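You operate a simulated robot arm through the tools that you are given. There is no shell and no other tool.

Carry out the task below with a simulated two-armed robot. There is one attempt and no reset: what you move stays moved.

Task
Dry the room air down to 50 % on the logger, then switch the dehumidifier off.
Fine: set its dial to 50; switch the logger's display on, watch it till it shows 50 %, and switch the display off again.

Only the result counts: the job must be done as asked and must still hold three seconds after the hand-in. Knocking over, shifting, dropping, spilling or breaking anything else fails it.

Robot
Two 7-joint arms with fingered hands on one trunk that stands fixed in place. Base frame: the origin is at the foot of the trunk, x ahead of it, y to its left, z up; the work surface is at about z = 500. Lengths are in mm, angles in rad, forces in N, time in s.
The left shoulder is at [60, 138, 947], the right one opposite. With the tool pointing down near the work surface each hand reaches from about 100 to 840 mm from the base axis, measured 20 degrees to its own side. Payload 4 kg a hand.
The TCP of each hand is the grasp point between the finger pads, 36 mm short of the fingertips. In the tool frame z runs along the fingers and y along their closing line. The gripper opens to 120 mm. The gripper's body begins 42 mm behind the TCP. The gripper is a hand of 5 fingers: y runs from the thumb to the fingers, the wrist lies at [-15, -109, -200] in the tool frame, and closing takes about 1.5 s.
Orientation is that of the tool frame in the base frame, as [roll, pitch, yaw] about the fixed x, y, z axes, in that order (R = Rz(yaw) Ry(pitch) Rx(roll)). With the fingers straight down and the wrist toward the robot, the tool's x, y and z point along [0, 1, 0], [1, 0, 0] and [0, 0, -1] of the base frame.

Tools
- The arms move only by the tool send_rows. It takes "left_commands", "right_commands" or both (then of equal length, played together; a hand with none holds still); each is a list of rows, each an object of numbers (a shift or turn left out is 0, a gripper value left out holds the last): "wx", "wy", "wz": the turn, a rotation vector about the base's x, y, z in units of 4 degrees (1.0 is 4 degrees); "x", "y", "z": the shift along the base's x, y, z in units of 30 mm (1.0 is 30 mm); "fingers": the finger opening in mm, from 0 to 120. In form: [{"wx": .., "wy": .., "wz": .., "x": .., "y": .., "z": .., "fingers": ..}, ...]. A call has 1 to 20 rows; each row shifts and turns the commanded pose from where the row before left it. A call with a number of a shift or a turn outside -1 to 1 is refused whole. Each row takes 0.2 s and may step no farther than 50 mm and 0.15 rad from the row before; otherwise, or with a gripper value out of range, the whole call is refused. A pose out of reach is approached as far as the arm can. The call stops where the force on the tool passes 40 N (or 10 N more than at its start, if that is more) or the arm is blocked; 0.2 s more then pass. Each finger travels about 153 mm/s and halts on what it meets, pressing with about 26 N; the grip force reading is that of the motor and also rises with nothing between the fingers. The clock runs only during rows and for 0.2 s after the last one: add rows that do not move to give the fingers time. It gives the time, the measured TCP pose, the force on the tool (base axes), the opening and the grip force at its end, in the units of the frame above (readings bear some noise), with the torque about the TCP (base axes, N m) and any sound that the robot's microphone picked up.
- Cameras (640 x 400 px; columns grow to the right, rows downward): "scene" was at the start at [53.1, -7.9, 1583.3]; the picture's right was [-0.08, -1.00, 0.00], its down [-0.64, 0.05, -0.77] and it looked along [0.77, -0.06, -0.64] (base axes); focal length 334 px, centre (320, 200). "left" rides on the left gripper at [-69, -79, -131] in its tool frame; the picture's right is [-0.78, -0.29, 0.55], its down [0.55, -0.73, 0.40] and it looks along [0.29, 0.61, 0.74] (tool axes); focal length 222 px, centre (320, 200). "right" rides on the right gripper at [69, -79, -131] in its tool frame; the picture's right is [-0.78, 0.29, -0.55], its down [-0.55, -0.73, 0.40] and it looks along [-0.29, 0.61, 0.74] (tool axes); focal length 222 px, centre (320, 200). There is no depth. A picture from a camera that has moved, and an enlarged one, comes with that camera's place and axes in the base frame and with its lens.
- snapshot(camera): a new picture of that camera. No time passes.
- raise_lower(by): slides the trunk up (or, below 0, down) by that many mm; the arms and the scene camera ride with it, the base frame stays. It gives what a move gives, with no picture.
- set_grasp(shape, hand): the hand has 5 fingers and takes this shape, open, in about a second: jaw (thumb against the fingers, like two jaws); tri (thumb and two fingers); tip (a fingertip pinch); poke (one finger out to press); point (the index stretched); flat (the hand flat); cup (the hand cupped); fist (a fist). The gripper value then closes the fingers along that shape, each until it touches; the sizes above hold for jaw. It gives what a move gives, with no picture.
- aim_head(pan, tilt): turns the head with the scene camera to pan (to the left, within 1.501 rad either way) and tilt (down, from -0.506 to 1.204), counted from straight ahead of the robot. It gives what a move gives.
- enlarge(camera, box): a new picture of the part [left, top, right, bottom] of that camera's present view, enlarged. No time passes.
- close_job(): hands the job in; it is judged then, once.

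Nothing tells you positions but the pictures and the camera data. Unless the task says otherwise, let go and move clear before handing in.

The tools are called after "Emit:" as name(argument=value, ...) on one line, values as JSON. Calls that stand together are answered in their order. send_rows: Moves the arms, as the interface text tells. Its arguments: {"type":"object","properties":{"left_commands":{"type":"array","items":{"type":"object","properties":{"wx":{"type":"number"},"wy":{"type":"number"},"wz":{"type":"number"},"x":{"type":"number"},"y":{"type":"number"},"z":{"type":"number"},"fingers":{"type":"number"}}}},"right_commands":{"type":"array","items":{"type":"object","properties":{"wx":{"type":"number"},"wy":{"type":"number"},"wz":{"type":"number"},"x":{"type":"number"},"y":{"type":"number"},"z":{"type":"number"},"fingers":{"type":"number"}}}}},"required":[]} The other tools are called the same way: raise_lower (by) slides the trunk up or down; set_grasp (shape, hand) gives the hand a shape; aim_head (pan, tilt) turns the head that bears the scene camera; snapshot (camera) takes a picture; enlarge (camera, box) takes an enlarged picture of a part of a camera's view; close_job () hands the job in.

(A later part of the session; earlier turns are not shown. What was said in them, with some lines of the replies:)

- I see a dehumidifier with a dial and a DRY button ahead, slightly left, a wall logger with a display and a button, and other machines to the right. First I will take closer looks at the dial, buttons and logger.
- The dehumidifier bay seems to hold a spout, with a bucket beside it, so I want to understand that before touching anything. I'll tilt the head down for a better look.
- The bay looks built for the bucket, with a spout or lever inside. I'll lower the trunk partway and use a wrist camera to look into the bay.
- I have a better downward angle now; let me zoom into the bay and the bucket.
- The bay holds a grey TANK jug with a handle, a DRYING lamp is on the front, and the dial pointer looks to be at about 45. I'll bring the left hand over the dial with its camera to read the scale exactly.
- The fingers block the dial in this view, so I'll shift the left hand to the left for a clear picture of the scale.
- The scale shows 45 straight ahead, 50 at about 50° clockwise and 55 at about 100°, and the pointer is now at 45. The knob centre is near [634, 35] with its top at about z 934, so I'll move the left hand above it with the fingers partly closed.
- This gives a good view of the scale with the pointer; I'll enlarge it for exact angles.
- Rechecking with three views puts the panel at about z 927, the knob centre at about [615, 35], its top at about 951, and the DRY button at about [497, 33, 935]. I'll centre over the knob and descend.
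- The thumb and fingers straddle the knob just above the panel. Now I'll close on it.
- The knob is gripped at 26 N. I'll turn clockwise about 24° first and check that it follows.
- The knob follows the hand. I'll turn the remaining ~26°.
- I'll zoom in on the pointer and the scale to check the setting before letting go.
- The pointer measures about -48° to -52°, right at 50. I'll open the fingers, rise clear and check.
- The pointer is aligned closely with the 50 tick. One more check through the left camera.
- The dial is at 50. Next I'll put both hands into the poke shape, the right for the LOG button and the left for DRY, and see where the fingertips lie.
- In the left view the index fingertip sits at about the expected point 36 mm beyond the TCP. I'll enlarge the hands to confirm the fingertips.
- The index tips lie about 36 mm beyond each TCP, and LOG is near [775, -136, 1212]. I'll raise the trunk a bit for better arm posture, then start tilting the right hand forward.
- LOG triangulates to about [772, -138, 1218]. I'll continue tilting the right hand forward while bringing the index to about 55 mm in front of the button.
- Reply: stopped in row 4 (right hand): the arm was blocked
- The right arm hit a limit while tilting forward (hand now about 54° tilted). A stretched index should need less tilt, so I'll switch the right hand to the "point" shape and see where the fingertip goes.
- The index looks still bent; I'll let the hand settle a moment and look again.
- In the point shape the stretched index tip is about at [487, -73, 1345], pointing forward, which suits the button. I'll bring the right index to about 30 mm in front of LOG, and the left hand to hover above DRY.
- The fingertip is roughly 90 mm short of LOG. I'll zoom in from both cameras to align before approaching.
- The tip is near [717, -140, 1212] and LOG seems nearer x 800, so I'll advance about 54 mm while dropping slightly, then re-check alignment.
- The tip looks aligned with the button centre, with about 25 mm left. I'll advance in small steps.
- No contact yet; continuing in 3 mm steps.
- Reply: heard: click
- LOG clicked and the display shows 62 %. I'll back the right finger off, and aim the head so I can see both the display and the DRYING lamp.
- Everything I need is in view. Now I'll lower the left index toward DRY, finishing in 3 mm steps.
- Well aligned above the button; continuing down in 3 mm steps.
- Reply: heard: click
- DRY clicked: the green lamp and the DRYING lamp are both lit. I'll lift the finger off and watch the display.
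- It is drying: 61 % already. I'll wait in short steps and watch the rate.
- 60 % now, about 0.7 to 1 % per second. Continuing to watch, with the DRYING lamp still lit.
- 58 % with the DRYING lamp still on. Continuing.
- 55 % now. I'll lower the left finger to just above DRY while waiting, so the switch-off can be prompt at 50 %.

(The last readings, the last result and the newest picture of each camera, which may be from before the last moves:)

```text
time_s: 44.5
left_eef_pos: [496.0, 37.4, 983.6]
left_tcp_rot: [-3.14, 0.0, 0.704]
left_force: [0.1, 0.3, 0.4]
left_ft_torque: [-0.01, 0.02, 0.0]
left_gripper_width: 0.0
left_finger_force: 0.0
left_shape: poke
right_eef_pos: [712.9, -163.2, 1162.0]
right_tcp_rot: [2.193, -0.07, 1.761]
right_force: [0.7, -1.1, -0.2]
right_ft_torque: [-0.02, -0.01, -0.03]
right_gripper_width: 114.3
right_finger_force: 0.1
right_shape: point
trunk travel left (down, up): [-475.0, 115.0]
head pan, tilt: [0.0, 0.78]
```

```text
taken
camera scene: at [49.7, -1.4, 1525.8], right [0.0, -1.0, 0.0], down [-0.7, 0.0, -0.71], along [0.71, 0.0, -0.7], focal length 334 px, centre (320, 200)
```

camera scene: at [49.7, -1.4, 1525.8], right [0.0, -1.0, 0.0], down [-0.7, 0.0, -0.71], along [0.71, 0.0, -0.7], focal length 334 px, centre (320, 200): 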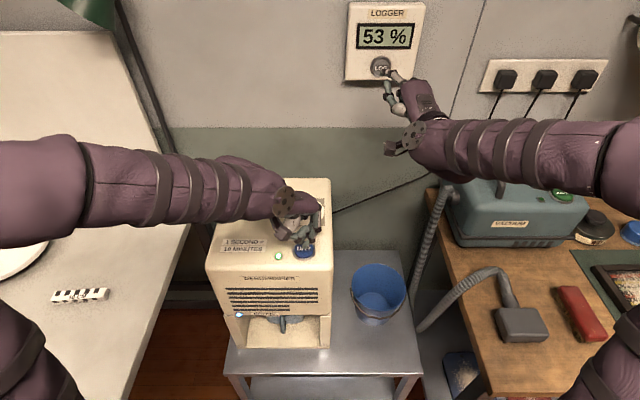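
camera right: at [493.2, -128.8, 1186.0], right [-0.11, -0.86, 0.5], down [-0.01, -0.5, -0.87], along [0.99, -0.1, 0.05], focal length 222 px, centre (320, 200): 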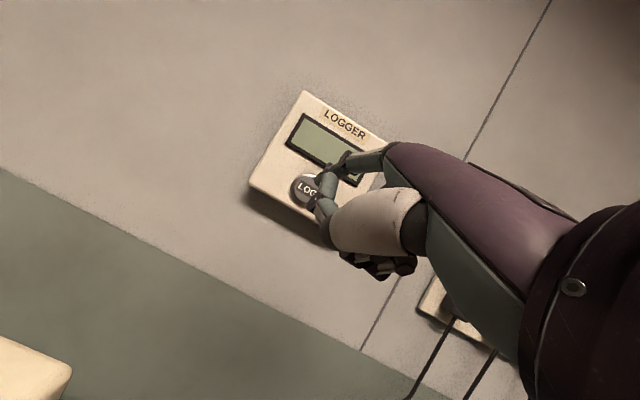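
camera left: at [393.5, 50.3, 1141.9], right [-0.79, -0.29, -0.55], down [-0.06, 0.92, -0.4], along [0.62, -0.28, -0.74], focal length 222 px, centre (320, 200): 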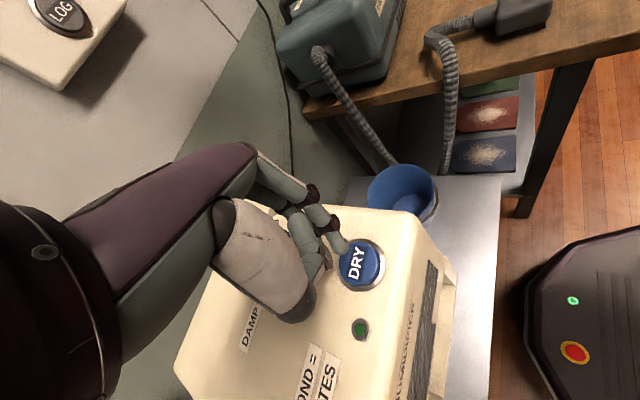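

53 %. A little more waiting.

Emit:
send_rows(left_commands=[{}, {}, {}, {}, {}, {}, {}, {}])

Emit:
snapshot(camera="scene")

```text
time_s: 46.3
left_eef_pos: [496.9, 37.6, 982.6]
left_tcp_rot: [3.141, -0.001, 0.706]
left_force: [-0.3, 0.3, -0.2]
left_ft_torque: [-0.01, 0.0, -0.02]
left_gripper_width: 0.0
left_finger_force: 0.2
left_shape: poke
right_eef_pos: [712.9, -162.2, 1160.4]
right_tcp_rot: [2.19, -0.07, 1.763]
right_force: [-0.6, 0.2, -0.5]
right_ft_torque: [0.0, 0.01, -0.02]
right_gripper_width: 114.0
right_finger_force: 0.0
right_shape: point
trunk travel left (down, up): [-475.0, 115.0]
head pan, tilt: [0.0, 0.78]
```

```text
taken
camera scene: at [49.7, -1.4, 1525.8], right [0.0, -1.0, 0.0], down [-0.7, 0.0, -0.71], along [0.71, 0.0, -0.7], focal length 334 px, centre (320, 200)
```

scene: 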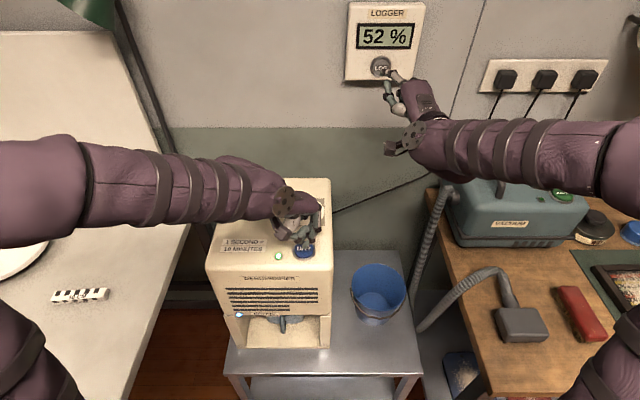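

52 %, still drying. I'll wait in shorter steps now.

Emit:
send_rows(left_commands=[{}, {}, {}, {}])

Emit:
enlarge(camera="scene", box=[200, 0, 440, 350])

```text
time_s: 47.3
left_eef_pos: [495.7, 36.8, 983.4]
left_tcp_rot: [3.141, 0.0, 0.703]
left_force: [-0.9, -0.4, -0.3]
left_ft_torque: [0.03, 0.02, 0.01]
left_gripper_width: 0.2
left_finger_force: 0.0
left_shape: poke
right_eef_pos: [712.7, -162.9, 1160.7]
right_tcp_rot: [2.19, -0.07, 1.763]
right_force: [-0.6, -1.1, 0.1]
right_ft_torque: [0.01, 0.01, 0.01]
right_gripper_width: 114.1
right_finger_force: 0.1
right_shape: point
trunk travel left (down, up): [-475.0, 115.0]
head pan, tilt: [0.0, 0.78]
```

```text
1.14 times, centred on (320, 175) of scene
camera zoom: at [49.7, -1.4, 1525.8], right [0.0, -1.0, 0.0], down [-0.7, 0.0, -0.71], along [0.71, 0.0, -0.7], focal length 381 px, centre (320, 229)
```

zoom: 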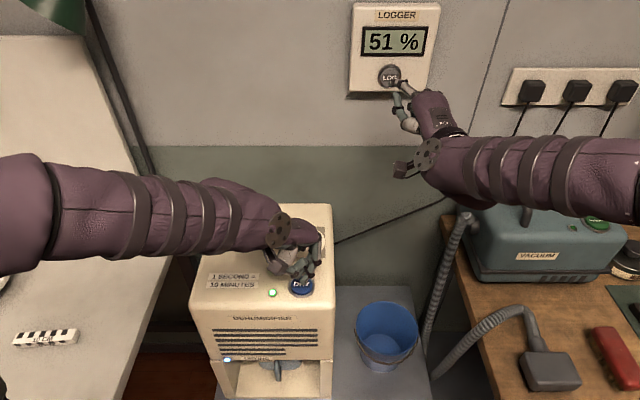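

51 %. I'll take two short steps at a time.

Emit:
send_rows(left_commands=[{"z": -0.1}, {}])

Emit:
enlarge(camera="scene", box=[200, 0, 440, 350])

```text
time_s: 47.9
left_eef_pos: [497.3, 36.6, 980.6]
left_tcp_rot: [-3.141, 0.001, 0.705]
left_force: [-0.7, 0.1, -0.3]
left_ft_torque: [0.01, 0.0, 0.01]
left_gripper_width: 0.1
left_finger_force: 0.0
left_shape: poke
right_eef_pos: [713.8, -164.2, 1160.9]
right_tcp_rot: [2.19, -0.069, 1.763]
right_force: [-0.6, -0.9, 0.4]
right_ft_torque: [-0.02, -0.03, 0.01]
right_gripper_width: 114.1
right_finger_force: 0.0
right_shape: point
trunk travel left (down, up): [-475.0, 115.0]
head pan, tilt: [0.0, 0.78]
```

```text
1.14 times, centred on (320, 175) of scene
camera zoom: at [49.7, -1.4, 1525.8], right [0.0, -1.0, 0.0], down [-0.7, 0.0, -0.71], along [0.71, 0.0, -0.7], focal length 381 px, centre (320, 229)
```

zoom: 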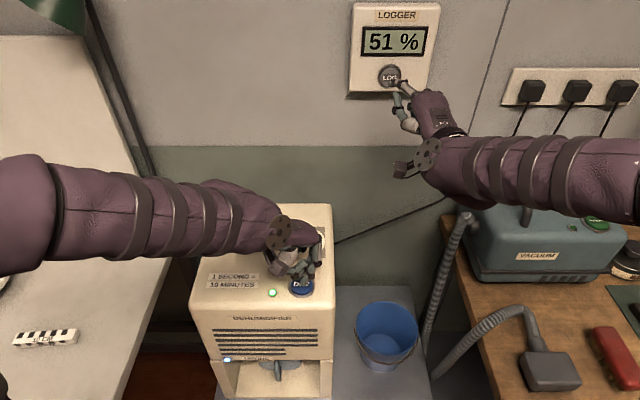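

Emit:
send_rows(left_commands=[{}, {}])

Emit:
enlarge(camera="scene", box=[200, 0, 440, 350])

```text
time_s: 48.5
left_eef_pos: [495.7, 38.2, 980.4]
left_tcp_rot: [3.141, -0.001, 0.706]
left_force: [0.4, -0.7, -0.7]
left_ft_torque: [-0.03, 0.01, -0.02]
left_gripper_width: 0.0
left_finger_force: 0.0
left_shape: poke
right_eef_pos: [713.3, -162.8, 1161.7]
right_tcp_rot: [2.189, -0.07, 1.765]
right_force: [0.1, -0.7, 0.8]
right_ft_torque: [0.0, -0.01, -0.04]
right_gripper_width: 114.2
right_finger_force: 0.0
right_shape: point
trunk travel left (down, up): [-475.0, 115.0]
head pan, tilt: [0.0, 0.78]
```

```text
1.14 times, centred on (320, 175) of scene
camera zoom: at [49.7, -1.4, 1525.8], right [0.0, -1.0, 0.0], down [-0.7, 0.0, -0.71], along [0.71, 0.0, -0.7], focal length 381 px, centre (320, 229)
```

zoom: 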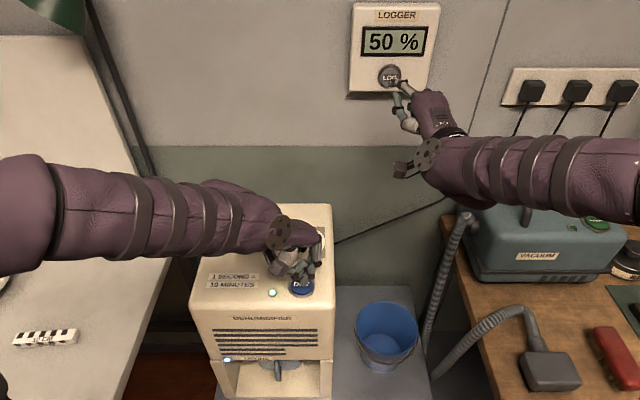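

The display shows 50 %. Pressing DRY now to switch the dehumidifier off.

Emit:
send_rows(left_commands=[{"z": -0.15}, {"z": -0.13}])

Emit:
enlarge(camera="scene", box=[200, 0, 440, 350])

```text
time_s: 49.1
left_eef_pos: [496.8, 37.7, 972.7]
left_tcp_rot: [3.138, -0.001, 0.705]
left_force: [0.2, 0.4, 2.4]
left_ft_torque: [-0.01, 0.01, 0.0]
left_gripper_width: 0.3
left_finger_force: 0.0
left_shape: poke
right_eef_pos: [712.3, -162.9, 1161.2]
right_tcp_rot: [2.19, -0.07, 1.762]
right_force: [0.2, 0.3, 0.5]
right_ft_torque: [0.03, -0.02, 0.0]
right_gripper_width: 114.4
right_finger_force: 0.0
right_shape: point
trunk travel left (down, up): [-475.0, 115.0]
head pan, tilt: [0.0, 0.78]
heard: click
```

```text
1.14 times, centred on (320, 175) of scene
camera zoom: at [49.5, -1.5, 1525.9], right [0.0, -1.0, 0.0], down [-0.7, 0.0, -0.71], along [0.71, 0.0, -0.7], focal length 381 px, centre (320, 229)
```

zoom: 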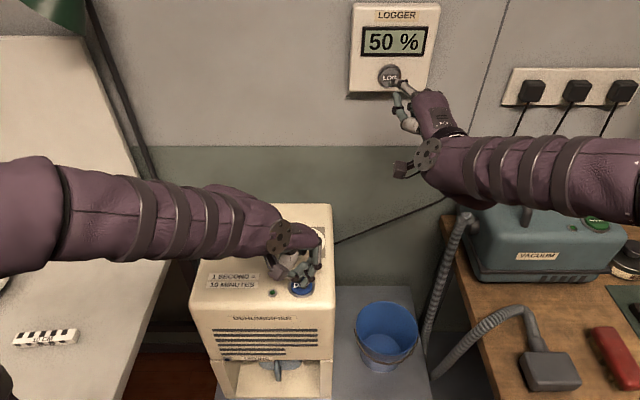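

The dehumidifier is off (both lamps dark) with 50 % on the display. I'll lift the left hand clear, bring the right finger closer to LOG and check that the reading holds.

Emit:
send_rows(left_commands=[{"z": 0.8}, {"z": 0.8}, {"z": 0.8}], right_commands=[{"x": 0.2}, {"x": 0.15}, {"x": 0.1}])

Emit:
enlarge(camera="scene", box=[200, 0, 440, 350])

```text
time_s: 49.9
left_eef_pos: [496.2, 38.7, 1045.0]
left_tcp_rot: [3.141, -0.001, 0.705]
left_force: [-0.6, 0.2, -0.4]
left_ft_torque: [0.01, -0.04, -0.02]
left_gripper_width: 0.2
left_finger_force: 0.1
left_shape: poke
right_eef_pos: [726.6, -163.3, 1161.4]
right_tcp_rot: [2.191, -0.07, 1.762]
right_force: [0.6, -0.1, 0.3]
right_ft_torque: [0.01, -0.01, -0.03]
right_gripper_width: 114.2
right_finger_force: 0.0
right_shape: point
trunk travel left (down, up): [-475.0, 115.0]
head pan, tilt: [0.0, 0.78]
```

```text
1.14 times, centred on (320, 175) of scene
camera zoom: at [49.5, -1.4, 1525.8], right [0.0, -1.0, 0.0], down [-0.7, 0.0, -0.71], along [0.71, 0.0, -0.7], focal length 381 px, centre (320, 229)
```

zoom: 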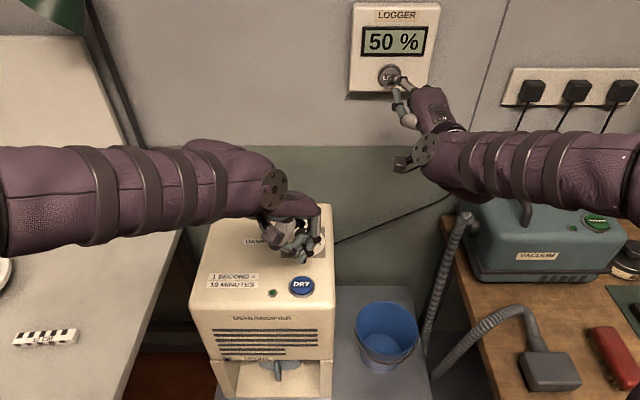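

The reading holds at 50 %. Now I'll press LOG again to switch the display off.

Emit:
send_rows(right_commands=[{"x": 0.15}, {"x": 0.1}, {"x": 0.1}])

Emit:
enlarge(camera="scene", box=[200, 0, 440, 350])

```text
time_s: 50.7
left_eef_pos: [496.5, 37.6, 1044.6]
left_tcp_rot: [-3.141, 0.0, 0.705]
left_force: [-0.6, -0.4, 0.3]
left_ft_torque: [-0.03, 0.02, 0.01]
left_gripper_width: 0.2
left_finger_force: 0.1
left_shape: poke
right_eef_pos: [736.4, -164.9, 1161.7]
right_tcp_rot: [2.189, -0.07, 1.762]
right_force: [-1.5, 0.1, 0.6]
right_ft_torque: [0.03, -0.11, 0.06]
right_gripper_width: 0.1
right_finger_force: 0.0
right_shape: point
trunk travel left (down, up): [-475.0, 115.0]
head pan, tilt: [0.0, 0.78]
heard: click
```

```text
1.14 times, centred on (320, 175) of scene
camera zoom: at [49.4, -1.4, 1525.8], right [0.0, -1.0, 0.0], down [-0.7, 0.0, -0.71], along [0.71, 0.0, -0.7], focal length 381 px, centre (320, 229)
```

zoom: 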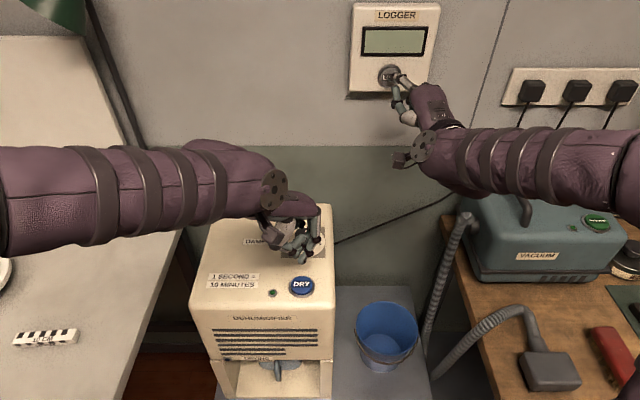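

The display is off. I'll withdraw both hands and verify the final state.

Emit:
send_rows(right_commands=[{"x": -0.6}, {"x": -0.9}, {"x": -0.9}, {"x": -0.9}, {"x": -0.9}], left_commands=[{"z": 0.8}, {"z": 0.6, "y": 0.7}, {"z": 0.4, "y": 0.8}, {"y": 0.9}, {"y": 0.9}])

Emit:
snapshot(camera="scene")

Emit:
enlarge(camera="scene", box=[200, 170, 350, 350])

Emit:
enlarge(camera="scene", box=[330, 0, 450, 90])

Emit:
snapshot(camera="left")

```text
time_s: 51.9
left_eef_pos: [494.2, 136.5, 1097.9]
left_tcp_rot: [3.14, 0.0, 0.703]
left_force: [0.4, 0.7, -0.2]
left_ft_torque: [0.0, -0.01, 0.02]
left_gripper_width: 0.0
left_finger_force: 0.1
left_shape: poke
right_eef_pos: [611.4, -163.8, 1162.4]
right_tcp_rot: [2.191, -0.07, 1.76]
right_force: [1.0, 0.0, -0.3]
right_ft_torque: [0.02, 0.02, 0.02]
right_gripper_width: 114.1
right_finger_force: 0.1
right_shape: point
trunk travel left (down, up): [-475.0, 115.0]
head pan, tilt: [0.0, 0.78]
```

```text
taken
camera scene: at [49.0, -1.1, 1525.8], right [0.0, -1.0, 0.0], down [-0.7, 0.0, -0.71], along [0.71, 0.0, -0.7], focal length 334 px, centre (320, 200)
```

scene: 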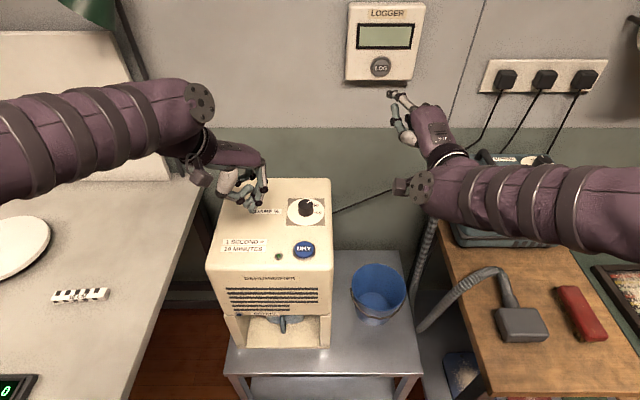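

```text
2.22 times, centred on (275, 260) of scene
camera zoom: at [49.0, -1.1, 1525.8], right [0.0, -1.0, 0.0], down [-0.7, 0.0, -0.71], along [0.71, 0.0, -0.7], focal length 741 px, centre (420, 67)
```

zoom: 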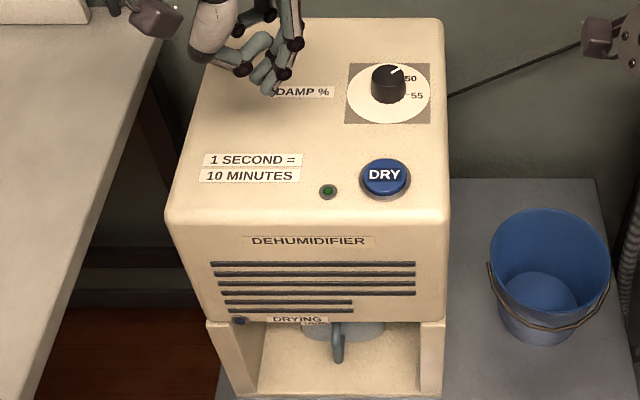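

```text
4.44 times, centred on (390, 45) of scene
camera zoom: at [49.0, -1.1, 1525.8], right [0.0, -1.0, 0.0], down [-0.7, 0.0, -0.71], along [0.71, 0.0, -0.7], focal length 1482 px, centre (9, 889)
```

zoom: 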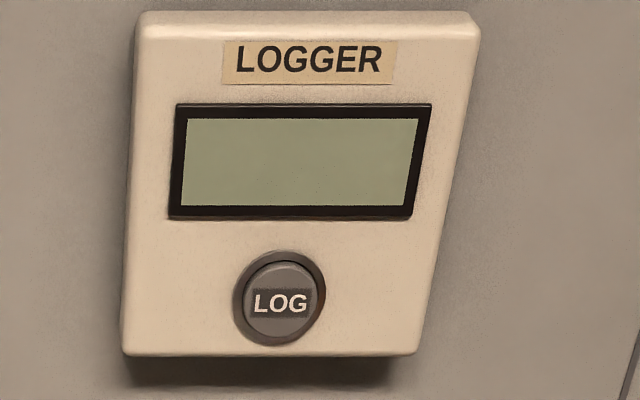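

```text
taken
camera left: at [391.3, 151.5, 1227.7], right [-0.79, -0.29, -0.55], down [-0.06, 0.92, -0.4], along [0.62, -0.28, -0.74], focal length 222 px, centre (320, 200)
```

left: 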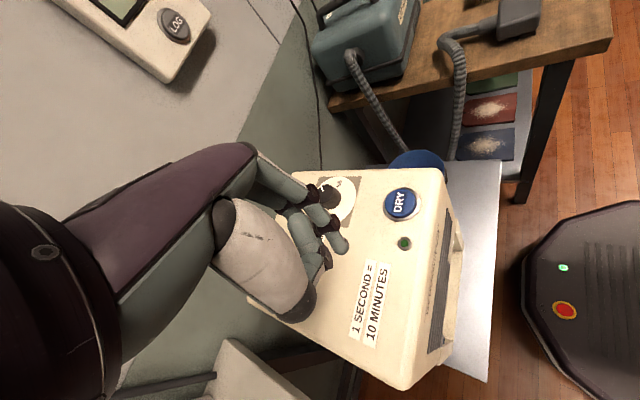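

The dial points at 50, both dehumidifier lamps are dark, the logger display is blank, nothing else has moved, and both hands are clear. I'm handing in now.

Emit:
close_job()

```text
The job is handed in.
```

The room air is dried to 50 % and the dehumidifier is off. I've handed the job in, but no verdict has come back.

- **Dial:** turned from 45 to 50. The pointer measured within about 2° of the 50 tick after I let go.
- **Drying:** the logger showed 62 % when I switched its display on. With the dehumidifier running it fell to 50 % in about 15 s. I pressed DRY again at that point, and both of its lamps went dark.
- **Logger:** the reading still showed 50 % just under a second after switch-off. I then pressed LOG, and the display went blank.
- **Surroundings:** the tank and bucket were not touched, and nothing looked moved in the last pictures. Both hands were clear of everything when I handed in.

I didn't look inside the tank. The machine dried steadily down to 50 % without stopping.
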